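You operate a simulated robot arm through the tools that you are given. There is no shell and no other tool. Be economical: measure what you need, move in short steps, check, and stop when the job is done.

Carry out the task below with a simulated robot arm. There is one attempt and no reset: what you move stays moved.

## Task
Put things in order on the top of the long bench. At the end: the tall teal bottle stands where the yellow pad stood; the yellow pad is on the grey recheck tray; two of the small beakers from the top of the long bench are on the silver small steel tray; whatever was shut is shut again. Leave all else as you found it, and nothing knocked over. Set down upright: small beaker.

The check looks at the end state, three seconds after you hand in, the way a careful person would. Anything else that was tipped, shoved, dropped, spilled or broken makes it a failure.

## Robot
A 6-joint arm with a two-finger parallel gripper, fixed in place. Base frame: the origin is at the foot of the arm, x ahead of it, y to its left, z up; the work surface is at about z = 800. Units: mm, rad, N and s.
With the tool pointing down near the work surface it reaches from about 340 to 760 mm from the base axis. Its first joint turns from -1.152 to 1.152 rad. Payload 2.45 kg.
Tool frame: the origin (TCP) lies between the finger pads and is the grasp point; the fingertips stand 24 mm ahead of it; z points along the fingers, y is the line along which they close. Largest opening 68 mm; finger width 17, thickness 10; the body of the gripper, 40 by 70 mm, starts 41 mm behind the TCP.
Orientation is that of the tool frame in the base frame, as [roll, pitch, yaw] about the fixed x, y, z axes, in that order (R = Rz(yaw) Ry(pitch) Rx(roll)). With the fingers straight down and closing along the base's y, the tool's x points along the base's -x, its y along +y and its z along -z.

## Interface
- The arm moves only by the tool play_rows. Its argument "steps" is a list of rows, each a list of 3 entries, a list of its own where there are three numbers: the shift along the tool's x, y, z in cm, then the turn, a rotation vector about the tool's x, y, z in rad, then the opening, from 0 (shut) to 1 (fully open). In form: [[[dx, dy, dz], [ax, ay, az], claw], ...]. A call has 1 to 12 rows; each row shifts and turns the commanded pose from where the row before left it, along the tool's axes as they then stand. Rows are played at 5 a second. More than 50 mm and 0.15 rad between two rows, or a gripper value outside its range, and nothing of the call is played. Where a pose cannot be reached the arm comes as near as it can. A force on the tool above 40 N (or 10 N above the force at the start of the call, whichever is more), or a blocked arm, ends the call early, and 0.2 s more pass. Each finger travels about 108 mm/s and halts on what it meets, pressing with about 24 N; the grip force reading is that of the motor and also rises with nothing between the fingers. The clock runs only during rows and for 0.2 s after the last one: add rows that do not move to give the fingers time. It gives the time, the measured TCP pose, the force on the tool (base axes), the opening and the grip force at its end, in the units of the frame above (readings bear some noise), with the torque about the TCP (base axes, N m) and any sound that the robot's microphone picked up, and new pictures: "views" is both (left out), scene, wrist or none.
- Cameras (640 x 400 px; columns grow to the right, rows downward): "scene" is fixed at [167.7, 427.7, 1449.1]; the picture's right is [-0.71, -0.70, 0.00], its down [-0.54, 0.55, -0.64] and it looks along [0.45, -0.45, -0.77] (base axes); focal length 214 px, centre (320, 200). "wrist" rides on the gripper at [84, 11, -75] in the tool frame; the picture's right is [-0.13, 0.99, 0.00], its down [-0.60, -0.08, -0.79] and it looks along [-0.79, -0.10, 0.61] (tool axes); focal length 251 px, centre (320, 200). There is no depth. A picture from a camera that has moved, and an enlarged one, comes with that camera's place and axes in the base frame and with its lens. The place of the scene camera against the robot may be out by one fixed shift of up to 12 mm in any direction.
- inspect(camera, box): a new picture of the part [left, top, right, bottom] of that camera's present view, enlarged. No time passes.
- close_job(): hands the job in; it is judged then, once.

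Work in short steps. Places have to be worked out from the pictures, the camera data and where the tool is seen: move nearer, look again, correct. Check each grasp and each placing, and mend what went wrong. You have 120 turns and 200 pictures in all, those below and enlarged ones among them. Open the gripper and draw the arm clear of the work before you hand the job in, unless the task says otherwise; then end with one line.

The tools are called after "Call:" as a command line: name --argument value ..., lists and objects as JSON in quotes. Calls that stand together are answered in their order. play_rows: Moves the arm, as the interface text tells. Its arguments: {"type":"object","properties":{"steps":{"type":"array","items":{"type":"array"}},"views":{"type":"string","enum":["both","scene","wrist","none"]}},"required":["steps"]} The other tools are called the same way: inspect (camera, box) takes an enlarged picture of a part of a camera's view; close_job () hands the job in.

At the start:

```text
t: 0.0
tcp_pos: [433.8, -44.9, 1092.9]
orientation: [3.142, -0.001, -3.141]
contact_force: [0.1, -0.1, 0.4]
wrist_torque: [-0.03, 0.0, 0.01]
grip_width: 68.0
grasp_force: 0.0
```

scene: 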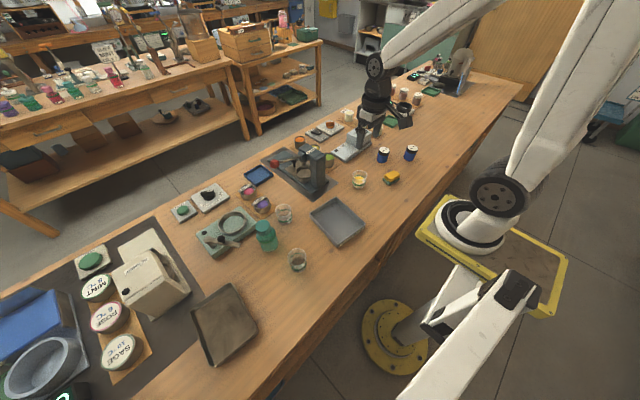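
wrist: 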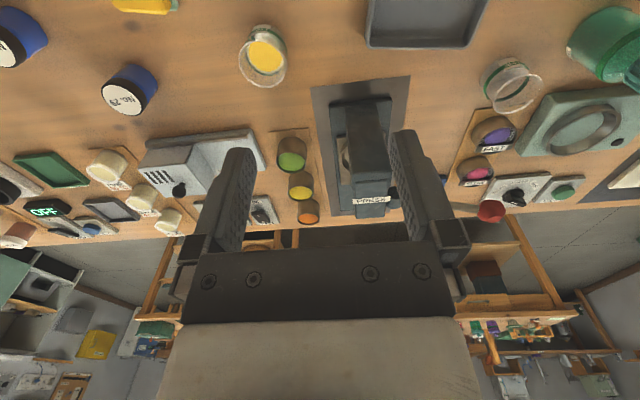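

I'll look closely at the bench before moving anything.

Call:
inspect --camera "scene" --box '[160, 160, 420, 322]'

Call:
inspect --camera "scene" --box '[280, 40, 520, 190]'

Call:
inspect --camera "scene" --box '[0, 220, 280, 400]'

Call:
inspect --camera "wrist" --box '[0, 0, 640, 250]'

```text
2.46 times, centred on (290, 241) of scene
camera zoom: at [167.7, 427.7, 1449.1], right [-0.71, -0.7, 0.0], down [-0.54, 0.55, -0.64], along [0.45, -0.45, -0.77], focal length 528 px, centre (394, 99)
```

zoom: 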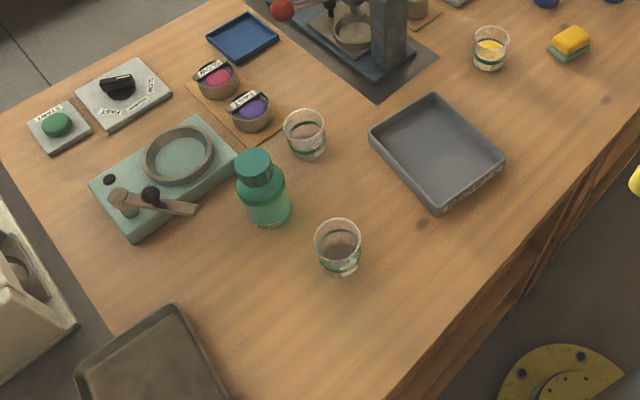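

```text
2.67 times, centred on (400, 115) of scene
camera zoom: at [167.7, 427.7, 1449.1], right [-0.71, -0.7, 0.0], down [-0.54, 0.55, -0.64], along [0.45, -0.45, -0.77], focal length 572 px, centre (107, 427)
```

zoom: 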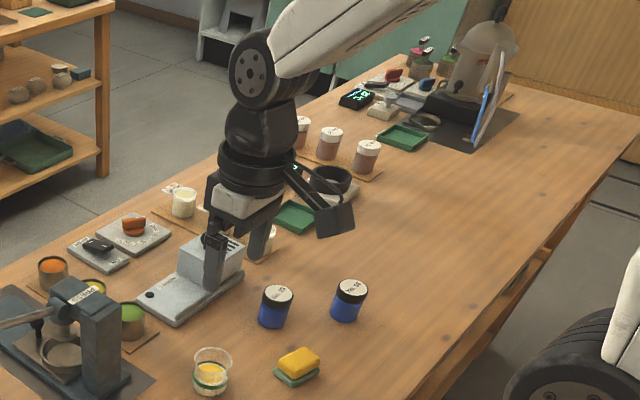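

```text
2.22 times, centred on (140, 310) of scene
camera zoom: at [167.7, 427.7, 1449.1], right [-0.71, -0.7, 0.0], down [-0.54, 0.55, -0.64], along [0.45, -0.45, -0.77], focal length 477 px, centre (720, -44)
```

zoom: 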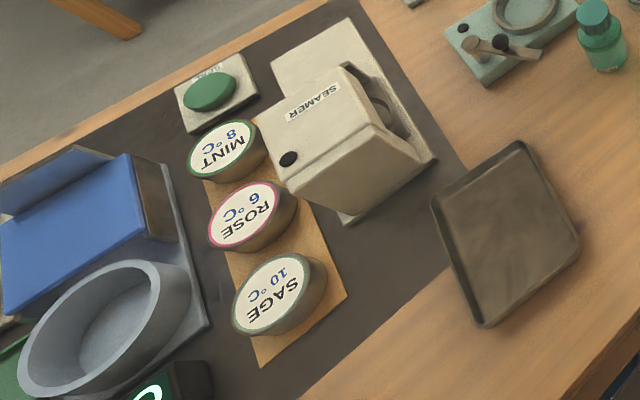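

```text
1.00 times, centred on (320, 125) of wrist (not enlarged: the box is as wide or as high as the picture)
camera zoom: at [349.2, -33.4, 1167.3], right [0.13, 0.99, 0.0], down [0.6, -0.08, 0.79], along [0.79, -0.1, -0.61], focal length 251 px, centre (320, 275)
```

zoom: 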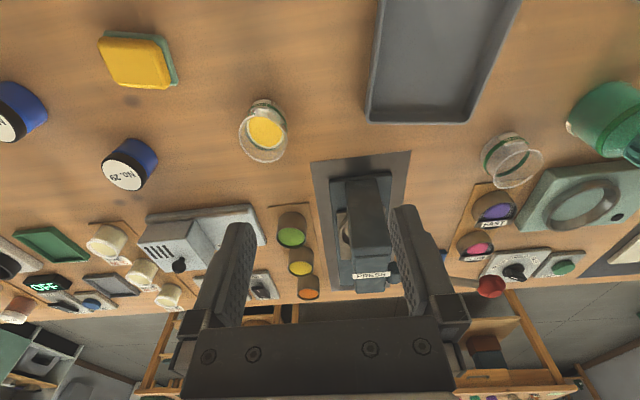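

Checking labels on the trays and the far end to identify the recheck tray and the small steel tray.

Call:
inspect --camera "scene" --box '[300, 185, 380, 255]'

Call:
inspect --camera "scene" --box '[380, 40, 500, 115]'

Call:
inspect --camera "scene" --box '[175, 265, 275, 375]'

Call:
inspect --camera "wrist" --box '[0, 180, 220, 320]'

Call:
inspect --camera "scene" --box '[270, 190, 320, 280]'

```text
5.71 times, centred on (340, 220) of scene
camera zoom: at [167.7, 427.7, 1449.1], right [-0.71, -0.7, 0.0], down [-0.54, 0.55, -0.64], along [0.45, -0.45, -0.77], focal length 1226 px, centre (206, 86)
```

zoom: 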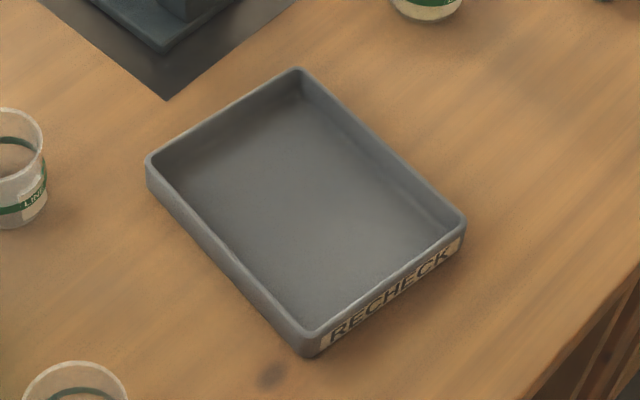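

```text
5.33 times, centred on (440, 78) of scene
camera zoom: at [167.7, 427.7, 1449.1], right [-0.71, -0.7, 0.0], down [-0.54, 0.55, -0.64], along [0.45, -0.45, -0.77], focal length 1144 px, centre (-320, 853)
```

zoom: 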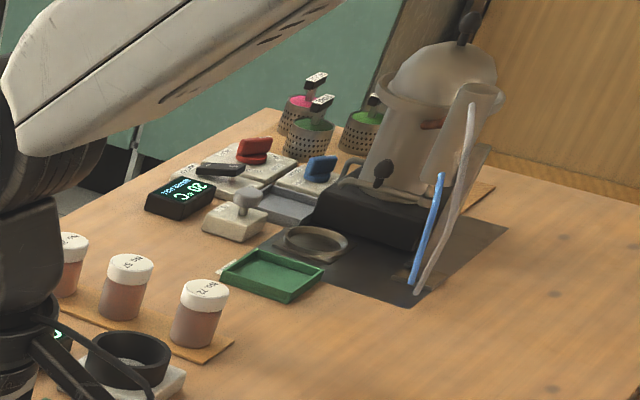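

```text
3.64 times, centred on (225, 320) of scene
camera zoom: at [167.7, 427.7, 1449.1], right [-0.71, -0.7, 0.0], down [-0.54, 0.55, -0.64], along [0.45, -0.45, -0.77], focal length 780 px, centre (666, -236)
```

zoom: 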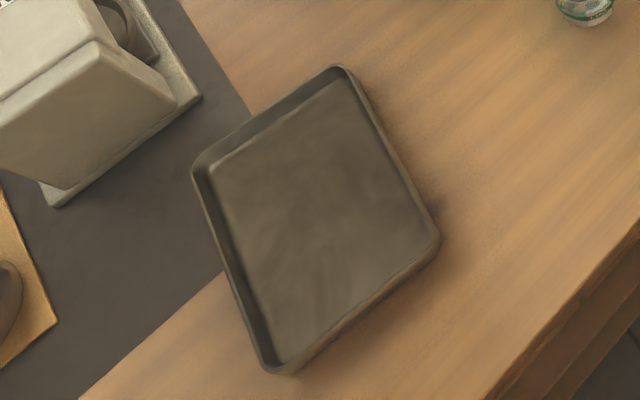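

```text
2.86 times, centred on (110, 250) of wrist
camera zoom: at [349.2, -33.4, 1167.3], right [0.13, 0.99, 0.0], down [0.6, -0.08, 0.79], along [0.79, -0.1, -0.61], focal length 718 px, centre (920, 57)
```

zoom: 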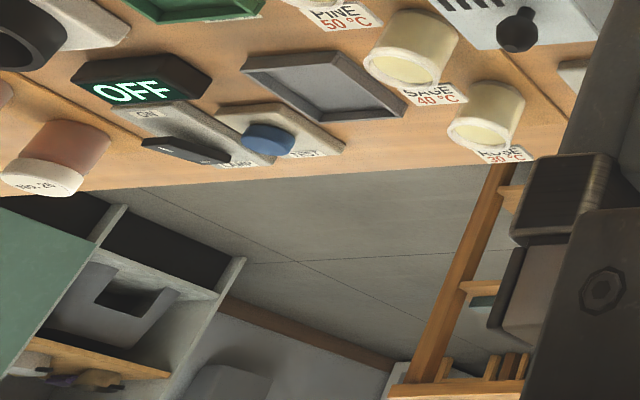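

```text
4.44 times, centred on (295, 235) of scene
camera zoom: at [167.7, 427.7, 1449.1], right [-0.71, -0.7, 0.0], down [-0.54, 0.55, -0.64], along [0.45, -0.45, -0.77], focal length 953 px, centre (431, 44)
```

zoom: 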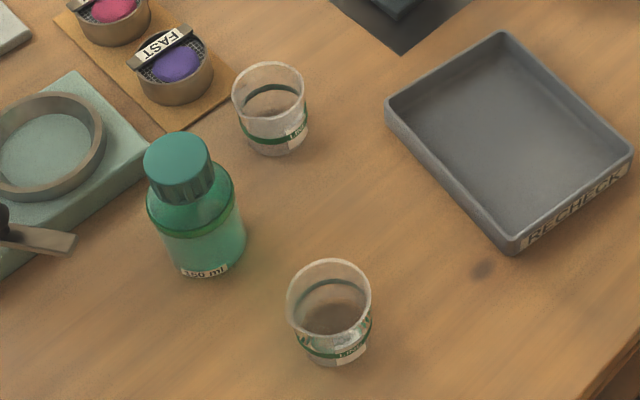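

The recheck tray is the grey one (about 434, 70), and the reachable metal tray is the one at about (431, 530). The pad is near (405, -236). I'll move above the pad and look.

Call:
play_rows --steps '[[[0.5, -4.5, 1], [0, 0, 0], 1], [[0.5, -4.8, 1], [0, 0, 0], 1], [[0.5, -4.8, 1], [0, 0, 0], 1], [[0.8, -4.8, 1], [0, 0, 0], 1], [[0, 0, 3], [0, 0, 0], 1], [[0, 0, 4], [0, 0, 0], 1], [[0, 0, 3], [0, 0, 0], 1]]' --views "wrist"

```text
t: 1.6
tcp_pos: [409.9, -232.2, 953.0]
orientation: [-3.14, 0.003, -3.141]
contact_force: [0.3, 0.0, -0.4]
wrist_torque: [-0.01, 0.01, -0.01]
grip_width: 68.1
grasp_force: 0.0
camera wrist: at [326.1, -221.4, 1027.1], right [0.13, 0.99, 0.0], down [0.6, -0.08, 0.79], along [0.79, -0.1, -0.61], focal length 251 px, centre (320, 200)
```

wrist: 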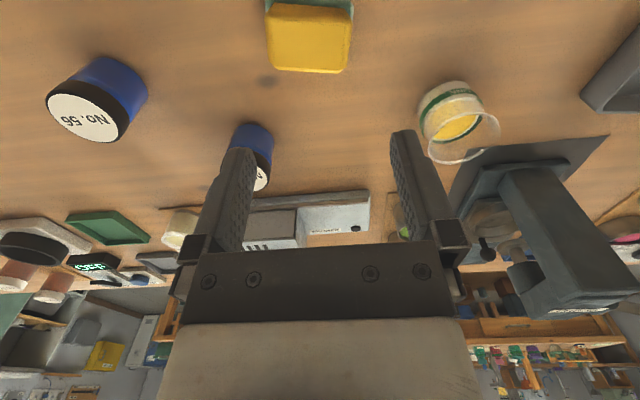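

The pad's top is about 62 x 40 mm, centred near (400, -238), with its long axis about 11° off y. I'll turn the tool 79° so the fingers close across the short side.

Call:
play_rows --steps '[[[0, 0, 0], [0, 0, -0.138], 1], [[0, 0, 0], [0, 0, -0.138], 1], [[0, 0, 0], [0, 0, -0.138], 1], [[0, 0, 0], [0, 0, -0.138], 1], [[0, 0, 0], [0, 0, -0.138], 1], [[0, 0, 0], [0, 0, -0.138], 1], [[0, 0, 0], [0, 0, -0.138], 1], [[0, 0, 0], [0, 0, -0.138], 1], [[0, 0, 0], [0, 0, -0.138], 1], [[0, 0, 0], [0, 0, -0.138], 1], [[0, 0, 2.5], [0, 0, 0], 1], [[0, 0, 2.5], [0, 0, 0], 1]]'

```text
t: 4.2
tcp_pos: [409.9, -231.8, 901.5]
orientation: [-3.141, -0.001, -1.758]
contact_force: [-0.1, 0.6, -0.4]
wrist_torque: [0.03, -0.01, 0.0]
grip_width: 68.0
grasp_force: 0.0
camera wrist: at [383.6, -312.5, 976.4], right [-0.95, 0.31, 0.0], down [0.19, 0.58, 0.79], along [0.25, 0.75, -0.61], focal length 251 px, centre (320, 200)
```

scene: 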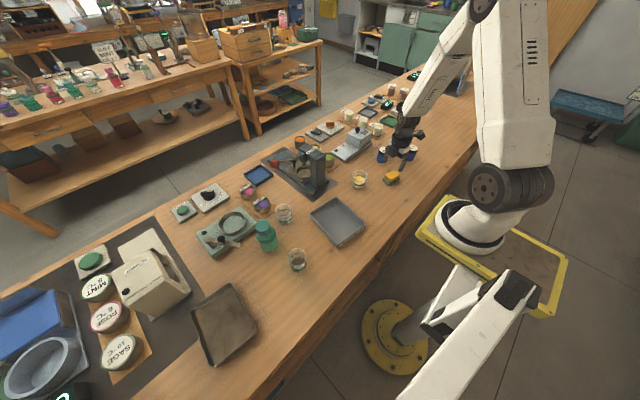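
wrist: 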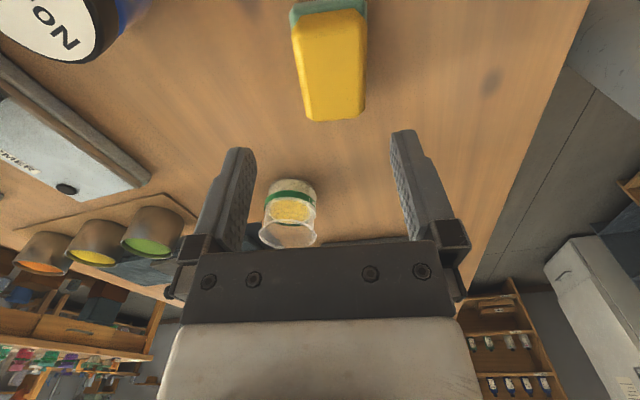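

Recomputed pad centre is about (398, -239), and the tool is aligned with it. I'll shift over it and go partway down to check.

Call:
play_rows --steps '[[[0.9, 1.0, 0], [0, 0, 0], 1], [[0, 0, 2], [0, 0, 0], 1], [[0, 0, 2], [0, 0, 0], 1], [[0, 0, 0], [0, 0, 0], 1]]' --views "wrist"

```text
t: 5.2
tcp_pos: [399.8, -239.8, 861.5]
orientation: [3.141, 0.0, -1.762]
contact_force: [-0.6, 0.2, -0.1]
wrist_torque: [-0.03, -0.01, 0.0]
grip_width: 67.9
grasp_force: 0.1
camera wrist: at [372.9, -320.9, 936.5], right [-0.95, 0.31, 0.0], down [0.19, 0.58, 0.79], along [0.25, 0.75, -0.61], focal length 251 px, centre (320, 200)
```

wrist: 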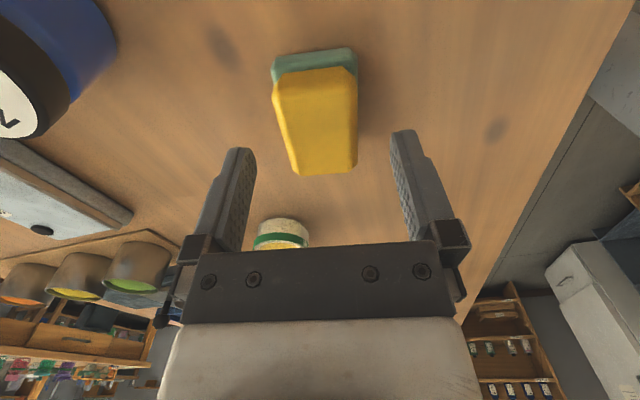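

The pad is about 25 mm high and centred between the fingers. I'll go down and close.

Call:
play_rows --steps '[[[0, 0, 1.7], [0, 0, 0], 1], [[0.1, 0.1, 1.6], [0, 0, 0], 1], [[0, 0, 0], [0, 0, 0], 1], [[0, 0, 0], [0, 0, 0.0], 0.45], [[0, 0, 0], [0, 0, 0], 0.3], [[0, 0, 0], [0, 0, 0], 0.3], [[0, 0, 0], [0, 0, 0], 0.3]]' --views "wrist"

```text
t: 6.8
tcp_pos: [397.5, -243.0, 829.3]
orientation: [3.141, 0.0, -1.76]
contact_force: [0.5, 0.1, -0.4]
wrist_torque: [0.02, 0.01, -0.03]
grip_width: 42.7
grasp_force: 23.8
camera wrist: at [370.9, -321.5, 903.8], right [-0.95, 0.31, 0.0], down [0.19, 0.58, 0.79], along [0.25, 0.75, -0.61], focal length 251 px, centre (320, 200)
```

wrist: 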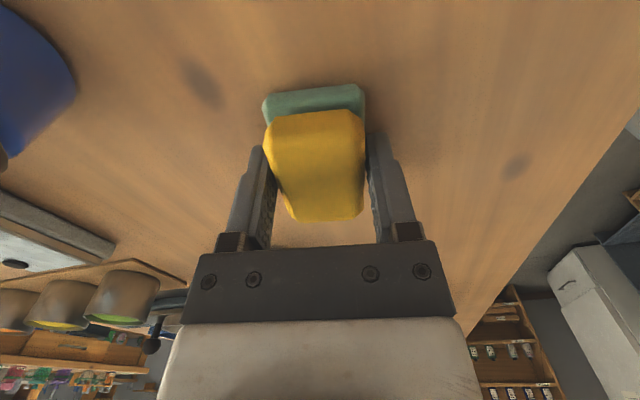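

I have the pad, at 42.7 mm between the fingers. I'll lift it and carry it over the recheck tray, centred near (433, 78).

Call:
play_rows --steps '[[[0, 0, -2], [0, 0, 0], 0.3], [[0, 0, -4], [0, 0, 0], 0.3], [[0, 0, -4], [0, 0, 0], 0.3], [[-4, 0.3, 0], [0, 0, 0], 0.3], [[-4, 0.3, 0], [0, 0, 0], 0.3], [[-4, 0.3, 0], [0, 0, 0], 0.3], [[-4, 0.3, 0], [0, 0, 0], 0.3], [[-4, 0.3, 0], [0, 0, 0], 0.3], [[-4, 0.3, 0], [0, 0, 0], 0.3], [[-4, 0.3, 0], [0, 0, 0], 0.3], [[-4.2, 0.3, 0], [0, 0, 0], 0.3]]'

```text
t: 9.2
tcp_pos: [434.0, 81.5, 929.5]
orientation: [-3.141, 0.001, -1.763]
contact_force: [-0.3, 0.8, -0.3]
wrist_torque: [0.0, 0.0, -0.02]
grip_width: 42.9
grasp_force: 24.4
camera wrist: at [407.6, 1.6, 1004.1], right [-0.95, 0.32, 0.0], down [0.19, 0.58, 0.79], along [0.25, 0.75, -0.61], focal length 251 px, centre (320, 200)
```

scene: 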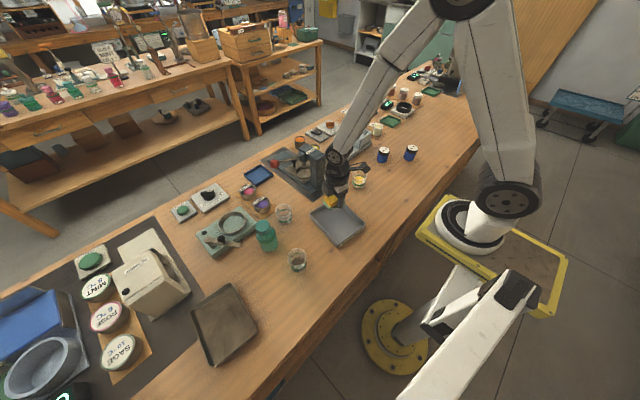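
wrist: 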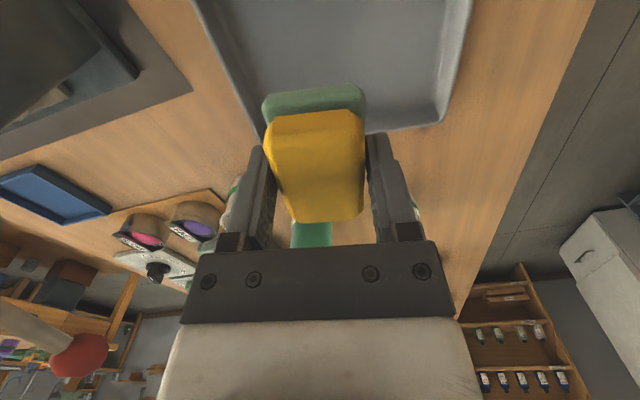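

The far edge of the tray checks out, and the pad is centred over it. I'll lower it.

Call:
play_rows --steps '[[[0, 0, 3.5], [0, 0, 0], 0.3], [[0, 0, 3], [0, 0, 0], 0.3], [[0, 0, 1.5], [0, 0, 0], 0.3], [[0, 0, 0.6], [0, 0, 0], 0.3], [[0, 0, 0], [0, 0, 0], 0.3]]'

```text
t: 10.4
tcp_pos: [437.1, 79.1, 842.7]
orientation: [3.14, 0.001, -1.76]
contact_force: [0.2, 0.3, 0.0]
wrist_torque: [0.02, -0.03, 0.01]
grip_width: 43.0
grasp_force: 23.9
camera wrist: at [409.1, -0.7, 917.3], right [-0.95, 0.31, 0.0], down [0.19, 0.58, 0.79], along [0.25, 0.75, -0.61], focal length 251 px, centre (320, 200)
```

scene: 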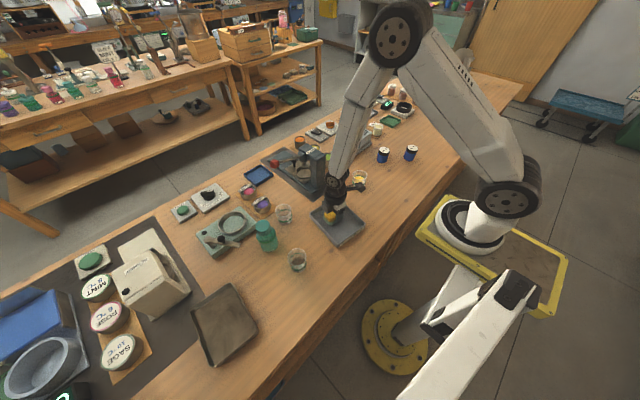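
wrist: 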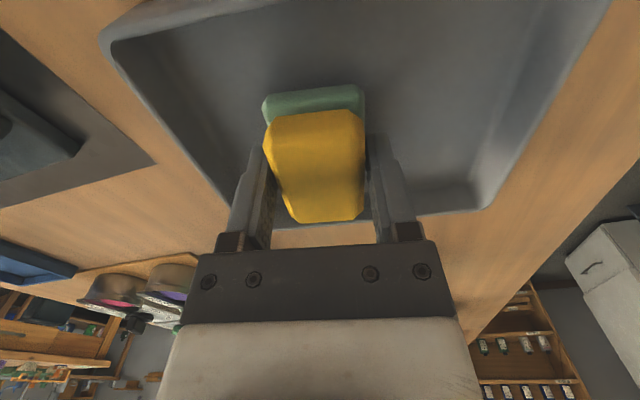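

Everything fits inside the rim. I'll lower in small steps until it touches.

Call:
play_rows --steps '[[[0, 0, 0.3], [0, 0, 0], 0.3], [[0, 0, 0.3], [0, 0, 0], 0.3], [[0, 0, 0.2], [0, 0, 0], 0.3], [[0, 0, 0], [0, 0, 0], 0.3]]' --views "none"

```text
t: 11.4
tcp_pos: [436.0, 79.4, 835.8]
orientation: [-3.141, 0.001, -1.76]
contact_force: [1.5, 0.6, -0.5]
wrist_torque: [-0.01, 0.0, 0.02]
grip_width: 42.9
grasp_force: 24.3
```

Call:
play_rows --steps '[[[0, 0, 0.15], [0, 0, 0], 0.3], [[0, 0, 0.15], [0, 0, 0], 0.3], [[0, 0, 0], [0, 0, 0], 0.3]]' --views "none"

```text
t: 12.2
tcp_pos: [435.8, 78.6, 834.4]
orientation: [-3.139, 0.002, -1.76]
contact_force: [-4.8, -3.5, 32.5]
wrist_torque: [-0.07, 0.12, 0.01]
grip_width: 42.9
grasp_force: 23.6
```

It touched down at 834 (tray floor about 804). I'll release gently and lift.

Call:
play_rows --steps '[[[0, 0, -0.2], [0, 0, 0], 0.3], [[0, 0, 0], [0, 0, 0], 0.7], [[0, 0, 0], [0, 0, 0], 0.8], [[0, 0, 0], [0, 0, 0], 0.8], [[0, 0, -2], [0, 0, 0], 0.8], [[0, 0, -4], [0, 0, 0], 0.8], [[0, 0, -4], [0, 0, 0], 0.8]]'

```text
t: 13.8
tcp_pos: [434.8, 79.4, 936.1]
orientation: [-3.141, -0.001, -1.761]
contact_force: [-0.1, -0.7, 0.0]
wrist_torque: [0.03, 0.01, -0.02]
grip_width: 54.3
grasp_force: 0.0
camera wrist: at [408.2, -1.0, 1010.8], right [-0.95, 0.31, 0.0], down [0.19, 0.58, 0.79], along [0.25, 0.75, -0.61], focal length 251 px, centre (320, 200)
```

scene: 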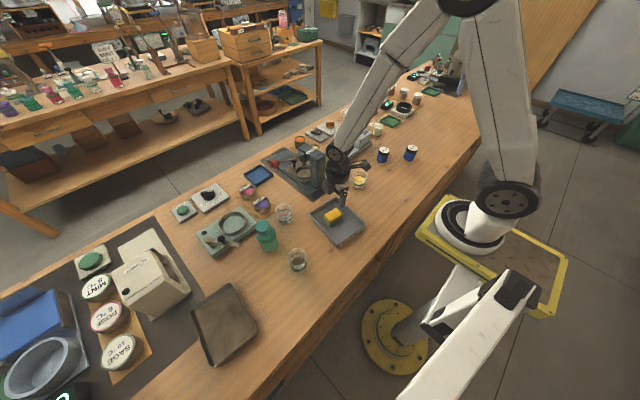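
wrist: 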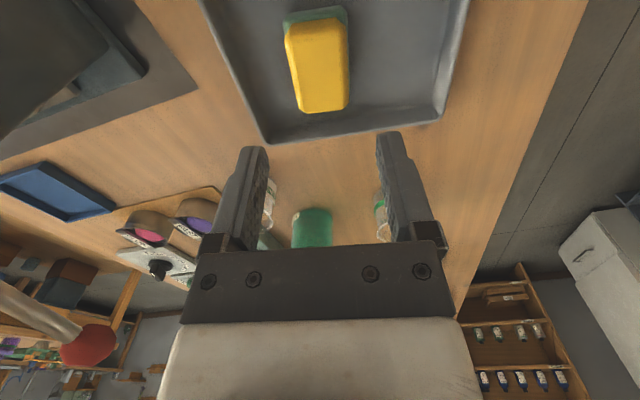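

The pad sits in the recheck tray. Next I'll move toward the bottle, near (535, 303), staying short of it to look.

Call:
play_rows --steps '[[[0, 0, -3], [0, 0, 0], 1], [[-4, -1.9, -2], [0, 0, 0], 1], [[-4, -1.9, 0], [0, 0, 0], 1], [[-4, -1.9, 0], [0, 0, 0], 1], [[-2.3, -2, 0], [0, 0, 0], 1], [[0, 0, 0], [0, 0, 0], 1]]'

```text
t: 15.2
tcp_pos: [534.7, 204.8, 984.7]
orientation: [3.141, 0.0, -1.762]
contact_force: [-0.5, -0.3, 0.4]
wrist_torque: [0.01, -0.01, 0.02]
grip_width: 68.4
grasp_force: 0.0
camera wrist: at [509.4, 124.8, 1059.7], right [-0.95, 0.31, 0.0], down [0.19, 0.58, 0.79], along [0.25, 0.75, -0.61], focal length 251 px, centre (320, 200)
```

scene: 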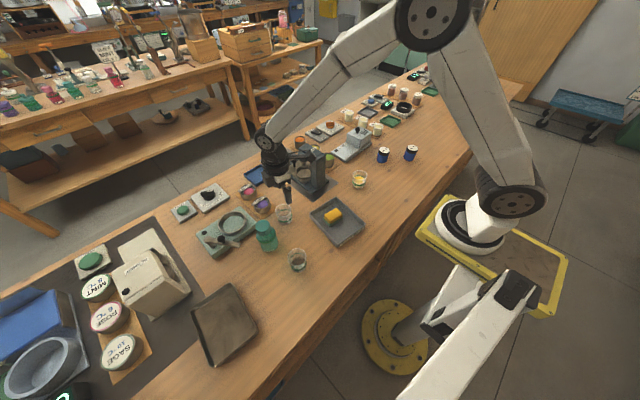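
wrist: 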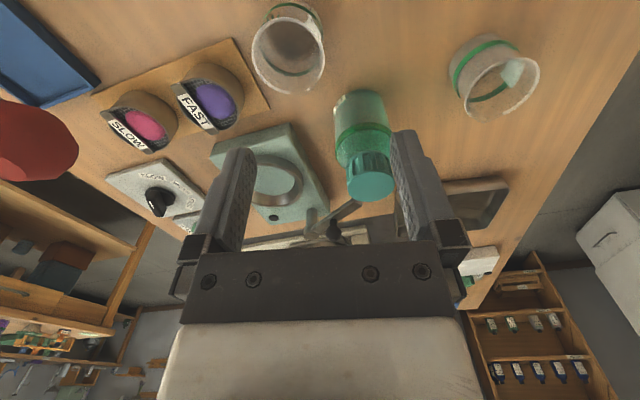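

The bottle comes out at about (517, 288), roughly 117 mm tall, with a cap about 40 mm wide. I'll zoom in on it and the beakers.

Call:
inspect --camera "wrist" --box '[310, 70, 430, 220]'

Call:
inspect --camera "wrist" --box '[430, 20, 560, 130]'

Call:
inspect --camera "wrist" --box '[230, 0, 350, 100]'

```text
2.67 times, centred on (370, 145) of wrist
camera zoom: at [509.4, 124.8, 1059.7], right [-0.95, 0.31, 0.0], down [0.19, 0.58, 0.79], along [0.25, 0.75, -0.61], focal length 670 px, centre (187, 347)
```

zoom: 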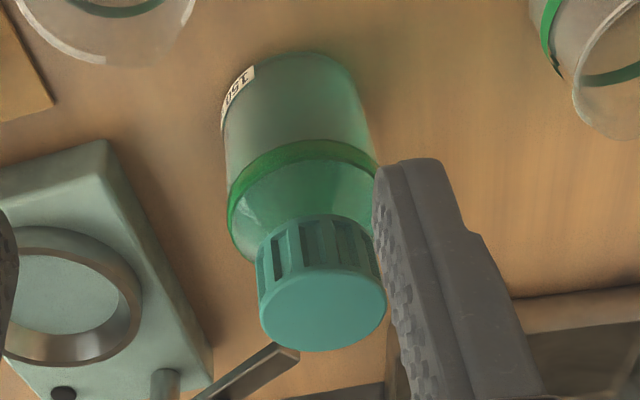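

```text
3.64 times, centred on (495, 75) of wrist
camera zoom: at [509.4, 124.8, 1059.7], right [-0.95, 0.31, 0.0], down [0.19, 0.58, 0.79], along [0.25, 0.75, -0.61], focal length 914 px, centre (-316, 654)
```

zoom: 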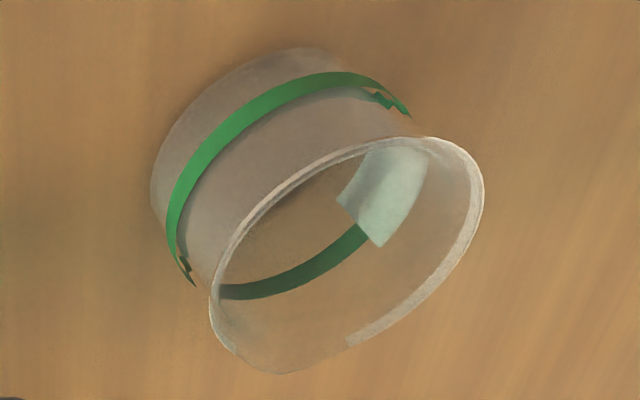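

```text
4.00 times, centred on (290, 50) of wrist
camera zoom: at [509.4, 124.8, 1059.7], right [-0.95, 0.31, 0.0], down [0.19, 0.58, 0.79], along [0.25, 0.75, -0.61], focal length 1006 px, centre (440, 800)
```

zoom: 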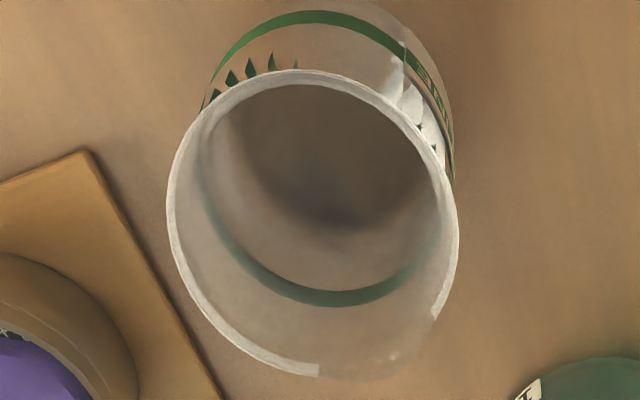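

Correcting for parallax, the bottle axis is near (519, 302) and its top is at about 905. I'll move directly above at z ≈ 945 and check alignment between the fingers.

Call:
play_rows --steps '[[[-3, 1.1, 0], [0, 0, 0], 1], [[-3.2, 1.1, 0], [0, 0, 0], 1], [[-3, 1.1, 1.8], [0, 0, 0], 1], [[0, 0, 2], [0, 0, 0], 1], [[0, 0, 0], [0, 0, 0], 1]]'

```text
t: 16.4
tcp_pos: [521.4, 300.8, 946.9]
orientation: [-3.141, 0.0, -1.76]
contact_force: [-0.1, 0.2, -0.4]
wrist_torque: [-0.01, 0.01, -0.02]
grip_width: 67.9
grasp_force: 0.1
camera wrist: at [496.0, 221.3, 1020.9], right [-0.95, 0.31, 0.0], down [0.19, 0.58, 0.79], along [0.25, 0.75, -0.61], focal length 251 px, centre (320, 200)
```

scene: 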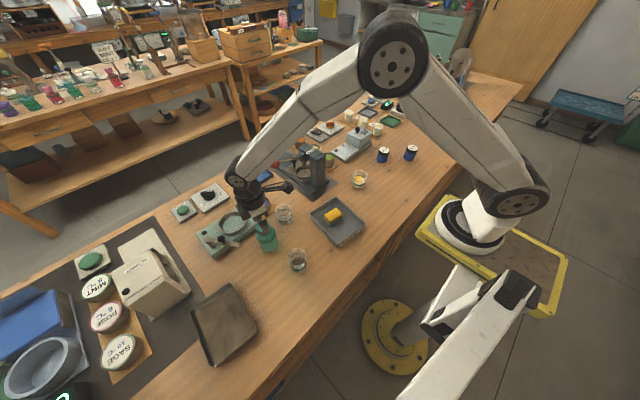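
wrist: 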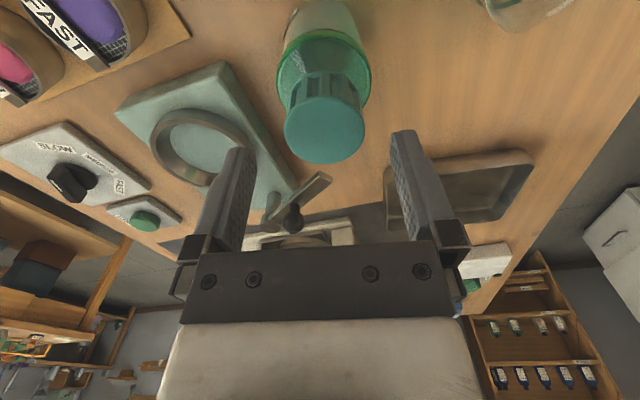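

The bottle axis is near (522, 307) and lines up laterally. I'll shift 6 mm forward, go down until the tips are around the cap, and look again.

Call:
play_rows --steps '[[[-0.6, 0.1, 0], [0, 0, 0], 1], [[0, 0, 2], [0, 0, 0], 1], [[0, 0, 1.8], [0, 0, 0], 1], [[0, 0, 0], [0, 0, 0], 1]]' --views "wrist"

Call:
inspect --camera "scene" --box '[210, 180, 310, 270]'

```text
t: 17.4
tcp_pos: [524.5, 307.0, 907.4]
orientation: [3.142, 0.0, -1.762]
contact_force: [0.3, -0.1, 0.1]
wrist_torque: [-0.01, -0.02, 0.01]
grip_width: 67.7
grasp_force: 0.0
camera wrist: at [496.5, 227.5, 982.2], right [-0.95, 0.31, 0.0], down [0.19, 0.58, 0.79], along [0.25, 0.75, -0.61], focal length 251 px, centre (320, 200)
```

wrist: 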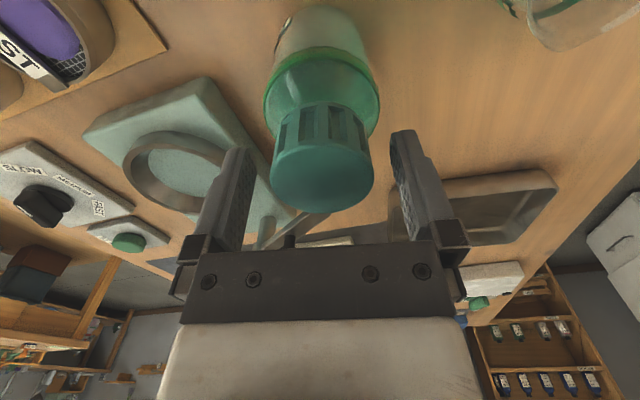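

```text
4.44 times, centred on (260, 225) of scene
camera zoom: at [167.7, 427.7, 1449.1], right [-0.71, -0.7, 0.0], down [-0.54, 0.55, -0.64], along [0.45, -0.45, -0.77], focal length 953 px, centre (587, 89)
```

zoom: 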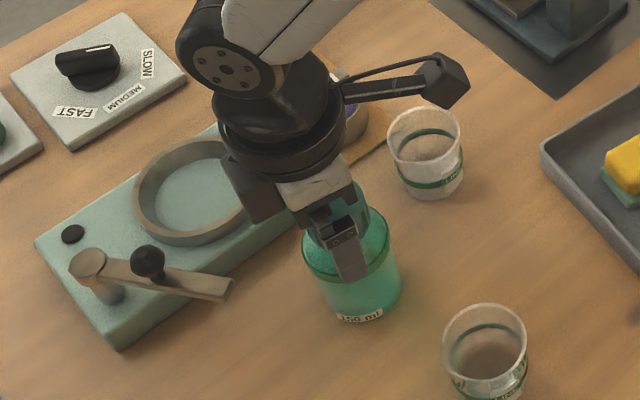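

The cap centre at (522, 307) and top at 905 match the tool, and the body is about 60 mm against a 68 mm opening. I'll go down slowly to TCP 872, tips around the upper body.

Call:
play_rows --steps '[[[0, 0.1, 0.8], [0, 0, 0], 1], [[0, 0, 0.7], [0, 0, 0], 1], [[0, 0, 0.7], [0, 0, 0], 1], [[0, 0, 0.7], [0, 0, 0], 1], [[0, 0, 0.6], [0, 0, 0], 1], [[0, 0, 0], [0, 0, 0], 1]]' --views "wrist"

```text
t: 18.8
tcp_pos: [522.2, 308.4, 874.7]
orientation: [-3.139, 0.003, -1.762]
contact_force: [-0.5, -0.5, 11.6]
wrist_torque: [-0.11, -0.08, -0.01]
grip_width: 67.9
grasp_force: 0.1
camera wrist: at [495.0, 227.8, 948.9], right [-0.95, 0.31, 0.0], down [0.19, 0.58, 0.79], along [0.25, 0.75, -0.61], focal length 251 px, centre (320, 200)
```

wrist: 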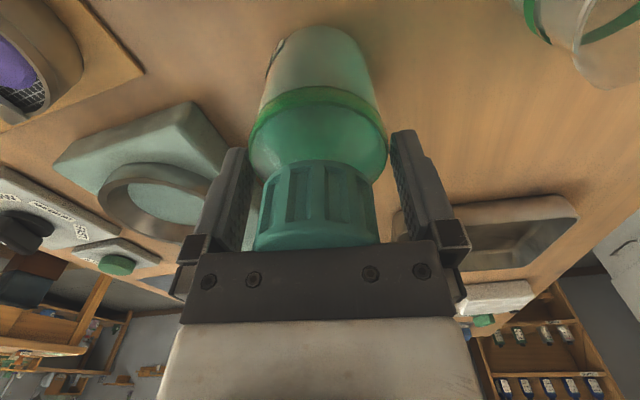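

An upward 11.6 N suggests the palm has just touched the cap. I'll back off 3 mm and close.

Call:
play_rows --steps '[[[0, 0, -0.4], [0, 0, 0], 1], [[0, 0, 0], [0, 0, 0], 0.9], [[0, 0, 0], [0, 0, 0], 0.8], [[0, 0, 0], [0, 0, 0], 0.75], [[0, 0, 0], [0, 0, 0], 0.75]]' --views "wrist"

```text
t: 20.0
tcp_pos: [522.3, 307.2, 878.8]
orientation: [3.141, 0.001, -1.761]
contact_force: [-0.2, 0.3, -0.5]
wrist_torque: [0.0, -0.04, 0.0]
grip_width: 58.4
grasp_force: 24.3
camera wrist: at [495.0, 227.5, 952.2], right [-0.95, 0.31, 0.0], down [0.19, 0.58, 0.79], along [0.25, 0.75, -0.61], focal length 251 px, centre (320, 200)
```

wrist: 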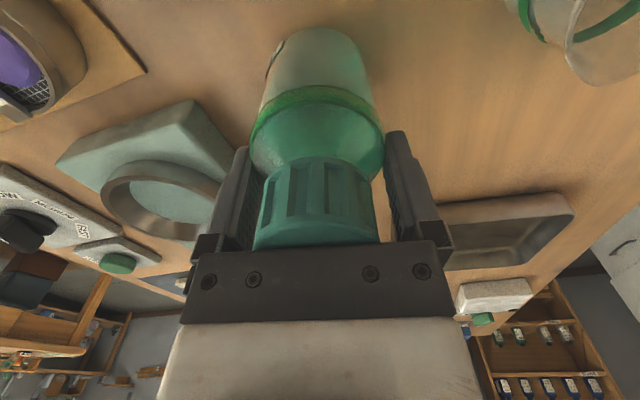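

The grip is firm at 58.4 mm. I'll lift gently and check.

Call:
play_rows --steps '[[[0, 0, -0.5], [0, 0, 0], 0.7], [[0, 0, -1], [0, 0, 0], 0.7], [[0, 0, -2], [0, 0, 0], 0.7], [[0, 0, -3], [0, 0, 0], 0.7], [[0, 0, -3], [0, 0, 0], 0.7], [[0, 0, -2], [0, 0, 0], 0.7], [[0, 0, 0], [0, 0, 0], 0.7]]'

```text
t: 21.6
tcp_pos: [523.3, 307.3, 992.4]
orientation: [3.141, -0.001, -1.761]
contact_force: [-0.3, -0.1, -0.6]
wrist_torque: [0.01, -0.01, -0.01]
grip_width: 58.0
grasp_force: 24.2
camera wrist: at [496.2, 227.1, 1066.2], right [-0.95, 0.31, 0.0], down [0.19, 0.58, 0.79], along [0.25, 0.75, -0.61], focal length 251 px, centre (320, 200)
```

scene: 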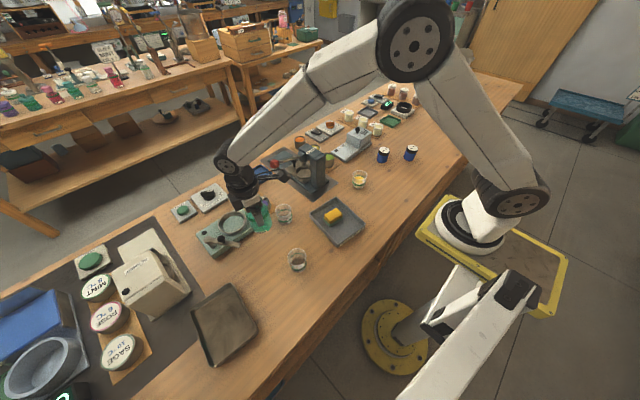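
wrist: 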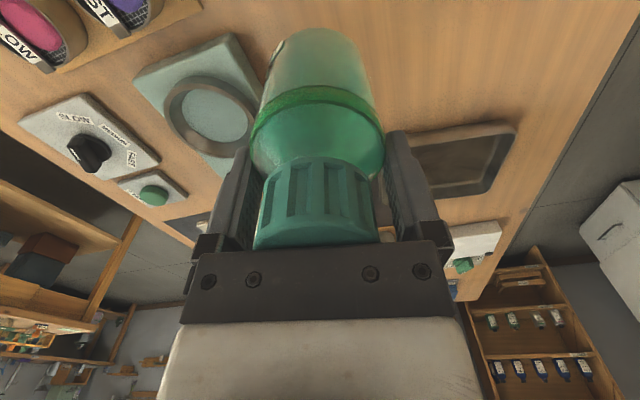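

The bottle is held. Next I'll carry it toward (398, -241) at this height.

Call:
play_rows --steps '[[[2, 0.1, 0], [0, 0, 0], 0.7], [[4, 0.1, 0], [0, 0, 0], 0.7], [[4, 0.2, 0], [0, 0, 0], 0.7], [[4, 0.1, 0], [0, 0, 0], 0.7], [[4, 0.2, 0], [0, 0, 0], 0.7], [[4, 0.1, 0], [0, 0, 0], 0.7], [[4, 0.2, 0], [0, 0, 0], 0.7], [[4, 0.1, 0], [0, 0, 0], 0.7], [[4, 0.2, 0], [0, 0, 0], 0.7], [[4, 0.1, 0], [0, 0, 0], 0.7], [[4, 0.2, 0], [0, 0, 0], 0.7], [[2, 0.1, 0], [0, 0, 0], 0.7]]' --views "scene"

```text
t: 24.2
tcp_pos: [420.9, -119.0, 994.6]
orientation: [-3.142, 0.0, -1.76]
contact_force: [-0.7, -0.7, -1.4]
wrist_torque: [-0.01, 0.0, 0.0]
grip_width: 58.4
grasp_force: 23.9
```

scene: 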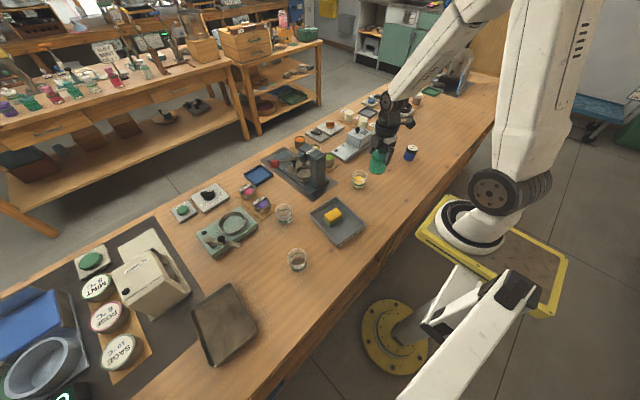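

About 124 mm remain along tool x, then the descent. I'll stop a little above the bench to check.

Call:
play_rows --steps '[[[4, 0, 0], [0, 0, 0], 0.7], [[4, 0, 0], [0, 0, 0], 0.7], [[3, 0, 0], [0, 0, 0], 0.7], [[1.3, 0, 0], [0, 0, 0], 0.7], [[0, 0, 2], [0, 0, 0], 0.7], [[0, 0, 3], [0, 0, 0], 0.7], [[0, 0, 3], [0, 0, 0], 0.7], [[0, 0, 1.6], [0, 0, 0], 0.7], [[0, 0, 0], [0, 0, 0], 0.7]]'

```text
t: 26.2
tcp_pos: [401.0, -241.6, 896.9]
orientation: [-3.139, 0.0, -1.761]
contact_force: [0.1, -0.5, -0.9]
wrist_torque: [0.02, 0.04, 0.0]
grip_width: 58.3
grasp_force: 24.3
camera wrist: at [373.7, -321.5, 971.8], right [-0.95, 0.31, 0.0], down [0.19, 0.58, 0.79], along [0.25, 0.75, -0.61], focal length 251 px, centre (320, 200)
```

scene: 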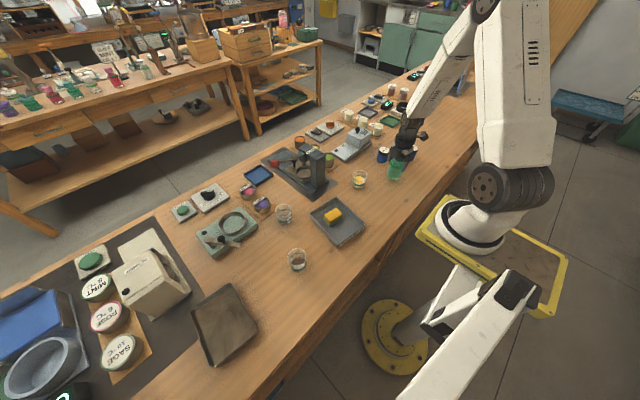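
wrist: 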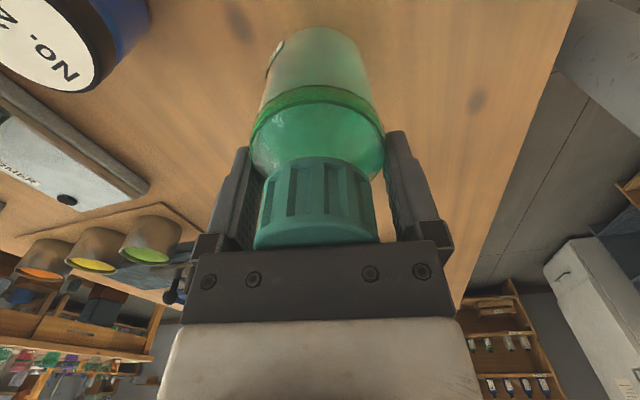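

The spot is clear. I'll lower to contact near 879.

Call:
play_rows --steps '[[[0, 0.2, 0.8], [0, 0, 0], 0.7], [[0, 0, 0.5], [0, 0, 0], 0.7], [[0, 0, 0.3], [0, 0, 0], 0.7], [[0, 0, 0.1], [0, 0, 0], 0.7], [[0, 0, 0.1], [0, 0, 0], 0.7], [[0, 0, 0.0], [0, 0, 0], 0.7]]' --views "none"

```text
t: 27.6
tcp_pos: [397.2, -242.2, 878.6]
orientation: [3.141, 0.0, -1.762]
contact_force: [-0.3, 0.0, -1.2]
wrist_torque: [0.02, -0.01, -0.01]
grip_width: 58.4
grasp_force: 24.0
```

Call:
play_rows --steps '[[[0, 0, 0.1], [0, 0, 0], 0.7], [[0, 0, 0.1], [0, 0, 0], 0.7], [[0, 0, 0.0], [0, 0, 0], 0.7]]' --views "none"

```text
t: 28.4
tcp_pos: [396.9, -242.5, 877.9]
orientation: [3.141, 0.0, -1.76]
contact_force: [-2.2, -0.2, 5.1]
wrist_torque: [-0.13, 0.23, -0.05]
grip_width: 58.2
grasp_force: 24.0
```

It's in contact with the bench. I'll open and rise straight up.

Call:
play_rows --steps '[[[0, 0, 0], [0, 0, 0], 0.9], [[0, 0, 0], [0, 0, 0], 1], [[0, 0, 0], [0, 0, 0], 1], [[0, 0, -1], [0, 0, 0], 1], [[0, 0, -1.5], [0, 0, 0], 1], [[0, 0, -3], [0, 0, 0], 1], [[0, 0, -4], [0, 0, 0], 1], [[0, 0, -3], [0, 0, 0], 1]]'

```text
t: 30.2
tcp_pos: [396.5, -239.4, 1001.2]
orientation: [3.141, 0.001, -1.761]
contact_force: [0.5, 0.0, -0.2]
wrist_torque: [0.0, -0.01, -0.03]
grip_width: 68.2
grasp_force: 0.2
camera wrist: at [370.0, -320.2, 1075.9], right [-0.95, 0.31, 0.0], down [0.19, 0.58, 0.79], along [0.25, 0.75, -0.61], focal length 251 px, centre (320, 200)
```

scene: 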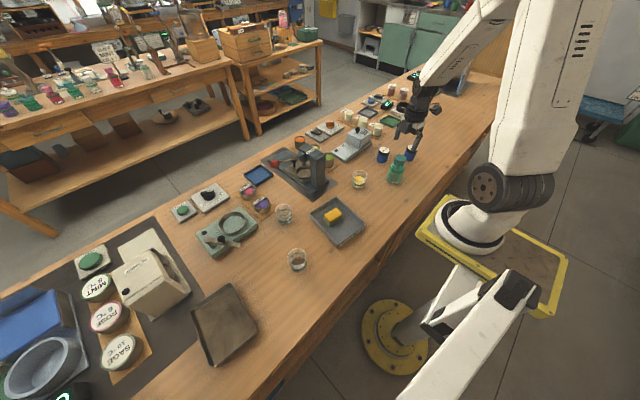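
wrist: 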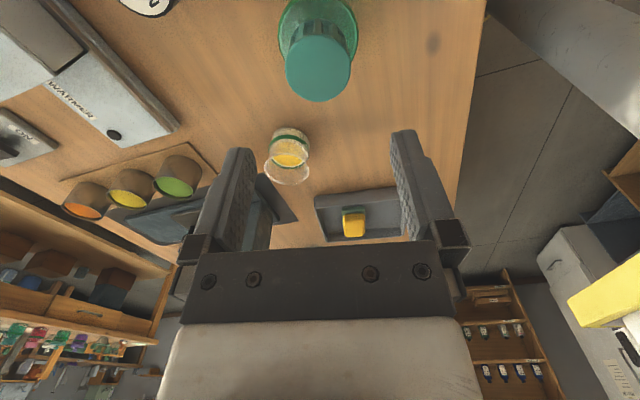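

The bottle stands upright at the pad's old place. The beakers come next; I'll travel back toward beaker B, near (395, 281).

Call:
play_rows --steps '[[[-4.2, 1.1, 0], [0, 0, 0], 1], [[-4.2, 1.1, 0], [0, 0, 0], 1], [[-4.2, 1.1, 0], [0, 0, 0], 1], [[-4.2, 1.1, 0], [0, 0, 0], 1], [[-4.2, 1.1, 0], [0, 0, 0], 1], [[-4.2, 1.1, 0], [0, 0, 0], 1], [[-4.2, 1.1, 0], [0, 0, 0], 1], [[-4.2, 1.1, 0], [0, 0, 0], 1], [[-4.2, 1.1, 0], [0, 0, 0], 1], [[-4.2, 1.1, 0], [0, 0, 0], 1], [[-4.2, 1.1, 0], [0, 0, 0], 1], [[-4.2, 1.1, 0], [0, 0, 0], 1]]' --views "none"

Call:
play_rows --steps '[[[0, 0, 0], [0, 0, 0.138], 1], [[0, 0, 0], [0, 0, 0.138], 1], [[0, 0, 0], [0, 0, 0.138], 1], [[0, 0, 0], [0, 0, 0.138], 1], [[0, 0, 0], [0, 0, 0.138], 1], [[0, 0, 0], [0, 0, 0.138], 1], [[0, 0, 0], [0, 0, 0.138], 1], [[0, 0, 0], [0, 0, 0.138], 1], [[0, 0, 0], [0, 0, 0.138], 1], [[0, 0, 0], [0, 0, 0.138], 1], [[0, 0, 0], [0, 0, 0], 1]]'

```text
t: 32.8
tcp_pos: [362.2, 278.7, 1003.9]
orientation: [3.141, 0.001, -1.763]
contact_force: [-0.4, 0.4, -0.1]
wrist_torque: [0.02, -0.03, 0.0]
grip_width: 68.1
grasp_force: 0.0
```

```text
t: 35.2
tcp_pos: [362.0, 279.1, 1001.3]
orientation: [3.141, 0.0, 3.139]
contact_force: [0.2, -0.6, 0.2]
wrist_torque: [0.0, 0.01, -0.02]
grip_width: 68.1
grasp_force: 0.1
camera wrist: at [278.1, 290.0, 1075.8], right [0.13, 0.99, 0.0], down [0.6, -0.08, 0.79], along [0.79, -0.1, -0.61], focal length 251 px, centre (320, 200)
```

scene: 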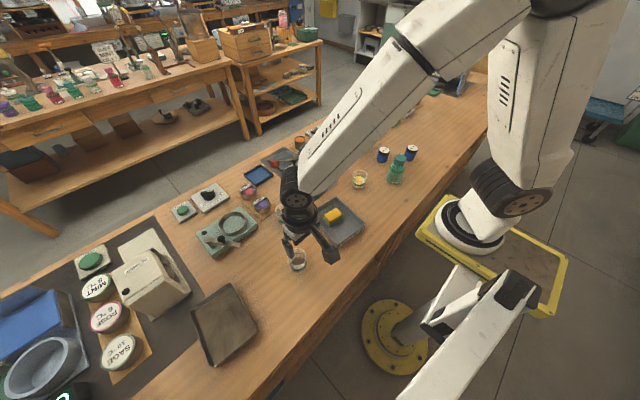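
wrist: 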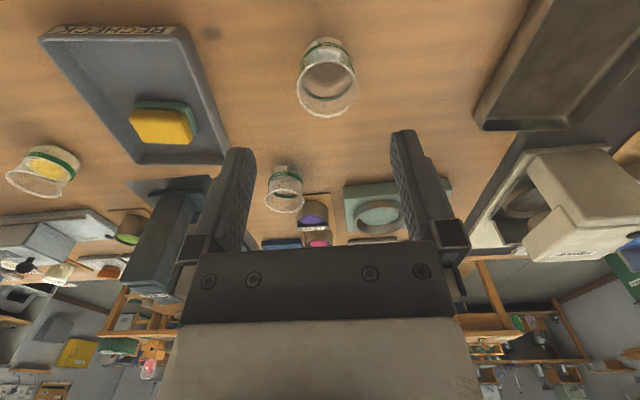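

Beaker B is at about (402, 281), rim near z 853 and roughly 57 mm across. I'll move above it with the tips just over the rim.

Call:
play_rows --steps '[[[-4, 0.2, 3], [0, 0, 0], 1], [[0, 0, 4], [0, 0, 0], 1], [[0, 0, 4], [0, 0, 0], 1], [[0, 0, 0], [0, 0, 0], 1]]' --views "wrist"

```text
t: 36.2
tcp_pos: [403.5, 280.7, 891.5]
orientation: [-3.141, 0.0, -3.141]
contact_force: [-0.3, -0.2, 0.7]
wrist_torque: [-0.01, -0.05, 0.01]
grip_width: 67.7
grasp_force: 0.0
camera wrist: at [318.7, 292.3, 965.0], right [0.13, 0.99, 0.0], down [0.6, -0.08, 0.79], along [0.79, -0.1, -0.61], focal length 251 px, centre (320, 200)
```

wrist: 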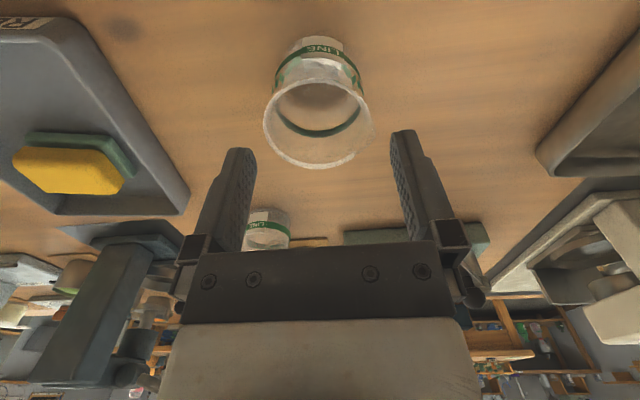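

Its centre refines to (399, 281) with the rim at 852. I'll shift back 4 mm, go down to TCP 845 and close gently.

Call:
play_rows --steps '[[[0.4, 0, 1], [0, 0, 0], 1], [[0, 0, 1.5], [0, 0, 0], 1], [[0, 0, 1.2], [0, 0, 0], 1], [[0, 0, 1.0], [0, 0, 0], 1], [[0, 0, 0], [0, 0, 0], 0.92], [[0, 0, 0], [0, 0, 0], 0.85], [[0, 0, 0], [0, 0, 0], 0.8], [[0, 0, 0], [0, 0, 0], 0.76], [[0, 0, 0], [0, 0, 0], 0.76]]' --views "wrist"

```text
t: 38.2
tcp_pos: [396.7, 281.0, 844.8]
orientation: [3.141, 0.001, -3.141]
contact_force: [-0.3, -0.3, -0.2]
wrist_torque: [0.01, -0.01, -0.02]
grip_width: 52.1
grasp_force: 0.4
camera wrist: at [314.3, 292.7, 919.8], right [0.13, 0.99, 0.0], down [0.6, -0.08, 0.79], along [0.79, -0.1, -0.61], focal length 251 px, centre (320, 200)
```

wrist: 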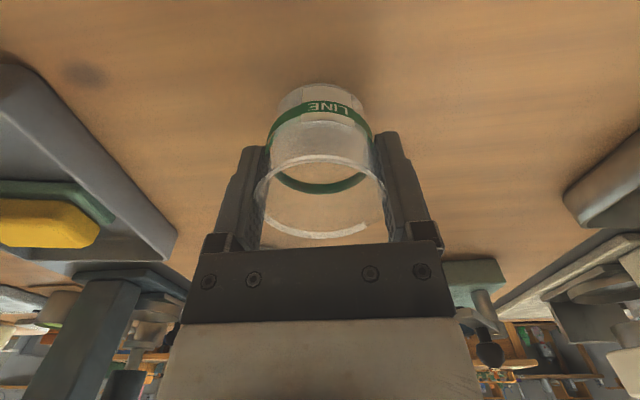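

No contact yet at 52 mm. I'll keep closing.

Call:
play_rows --steps '[[[0, 0, 0], [0, 0, 0], 0.73], [[0, 0, 0], [0, 0, 0], 0.7], [[0, 0, 0], [0, 0, 0], 0.67], [[0, 0, 0], [0, 0, 0], 0.64], [[0, 0, 0], [0, 0, 0], 0.64]]' --views "wrist"

```text
t: 39.4
tcp_pos: [397.7, 282.5, 845.3]
orientation: [-3.141, 0.001, -3.141]
contact_force: [-0.2, 1.2, 0.6]
wrist_torque: [0.01, 0.04, 0.03]
grip_width: 50.9
grasp_force: 24.2
camera wrist: at [314.3, 292.7, 919.8], right [0.13, 0.99, 0.0], down [0.6, -0.08, 0.79], along [0.79, -0.1, -0.61], focal length 251 px, centre (320, 200)
```

wrist: 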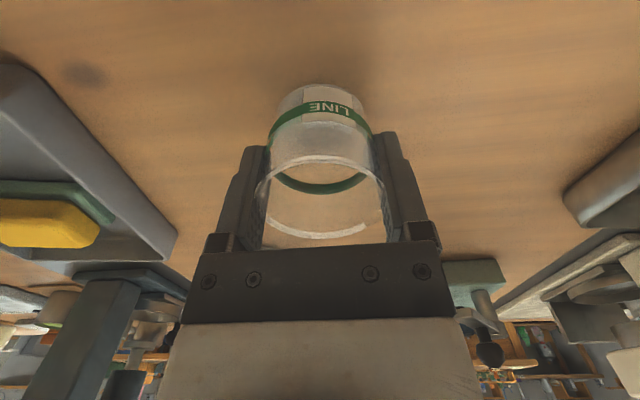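

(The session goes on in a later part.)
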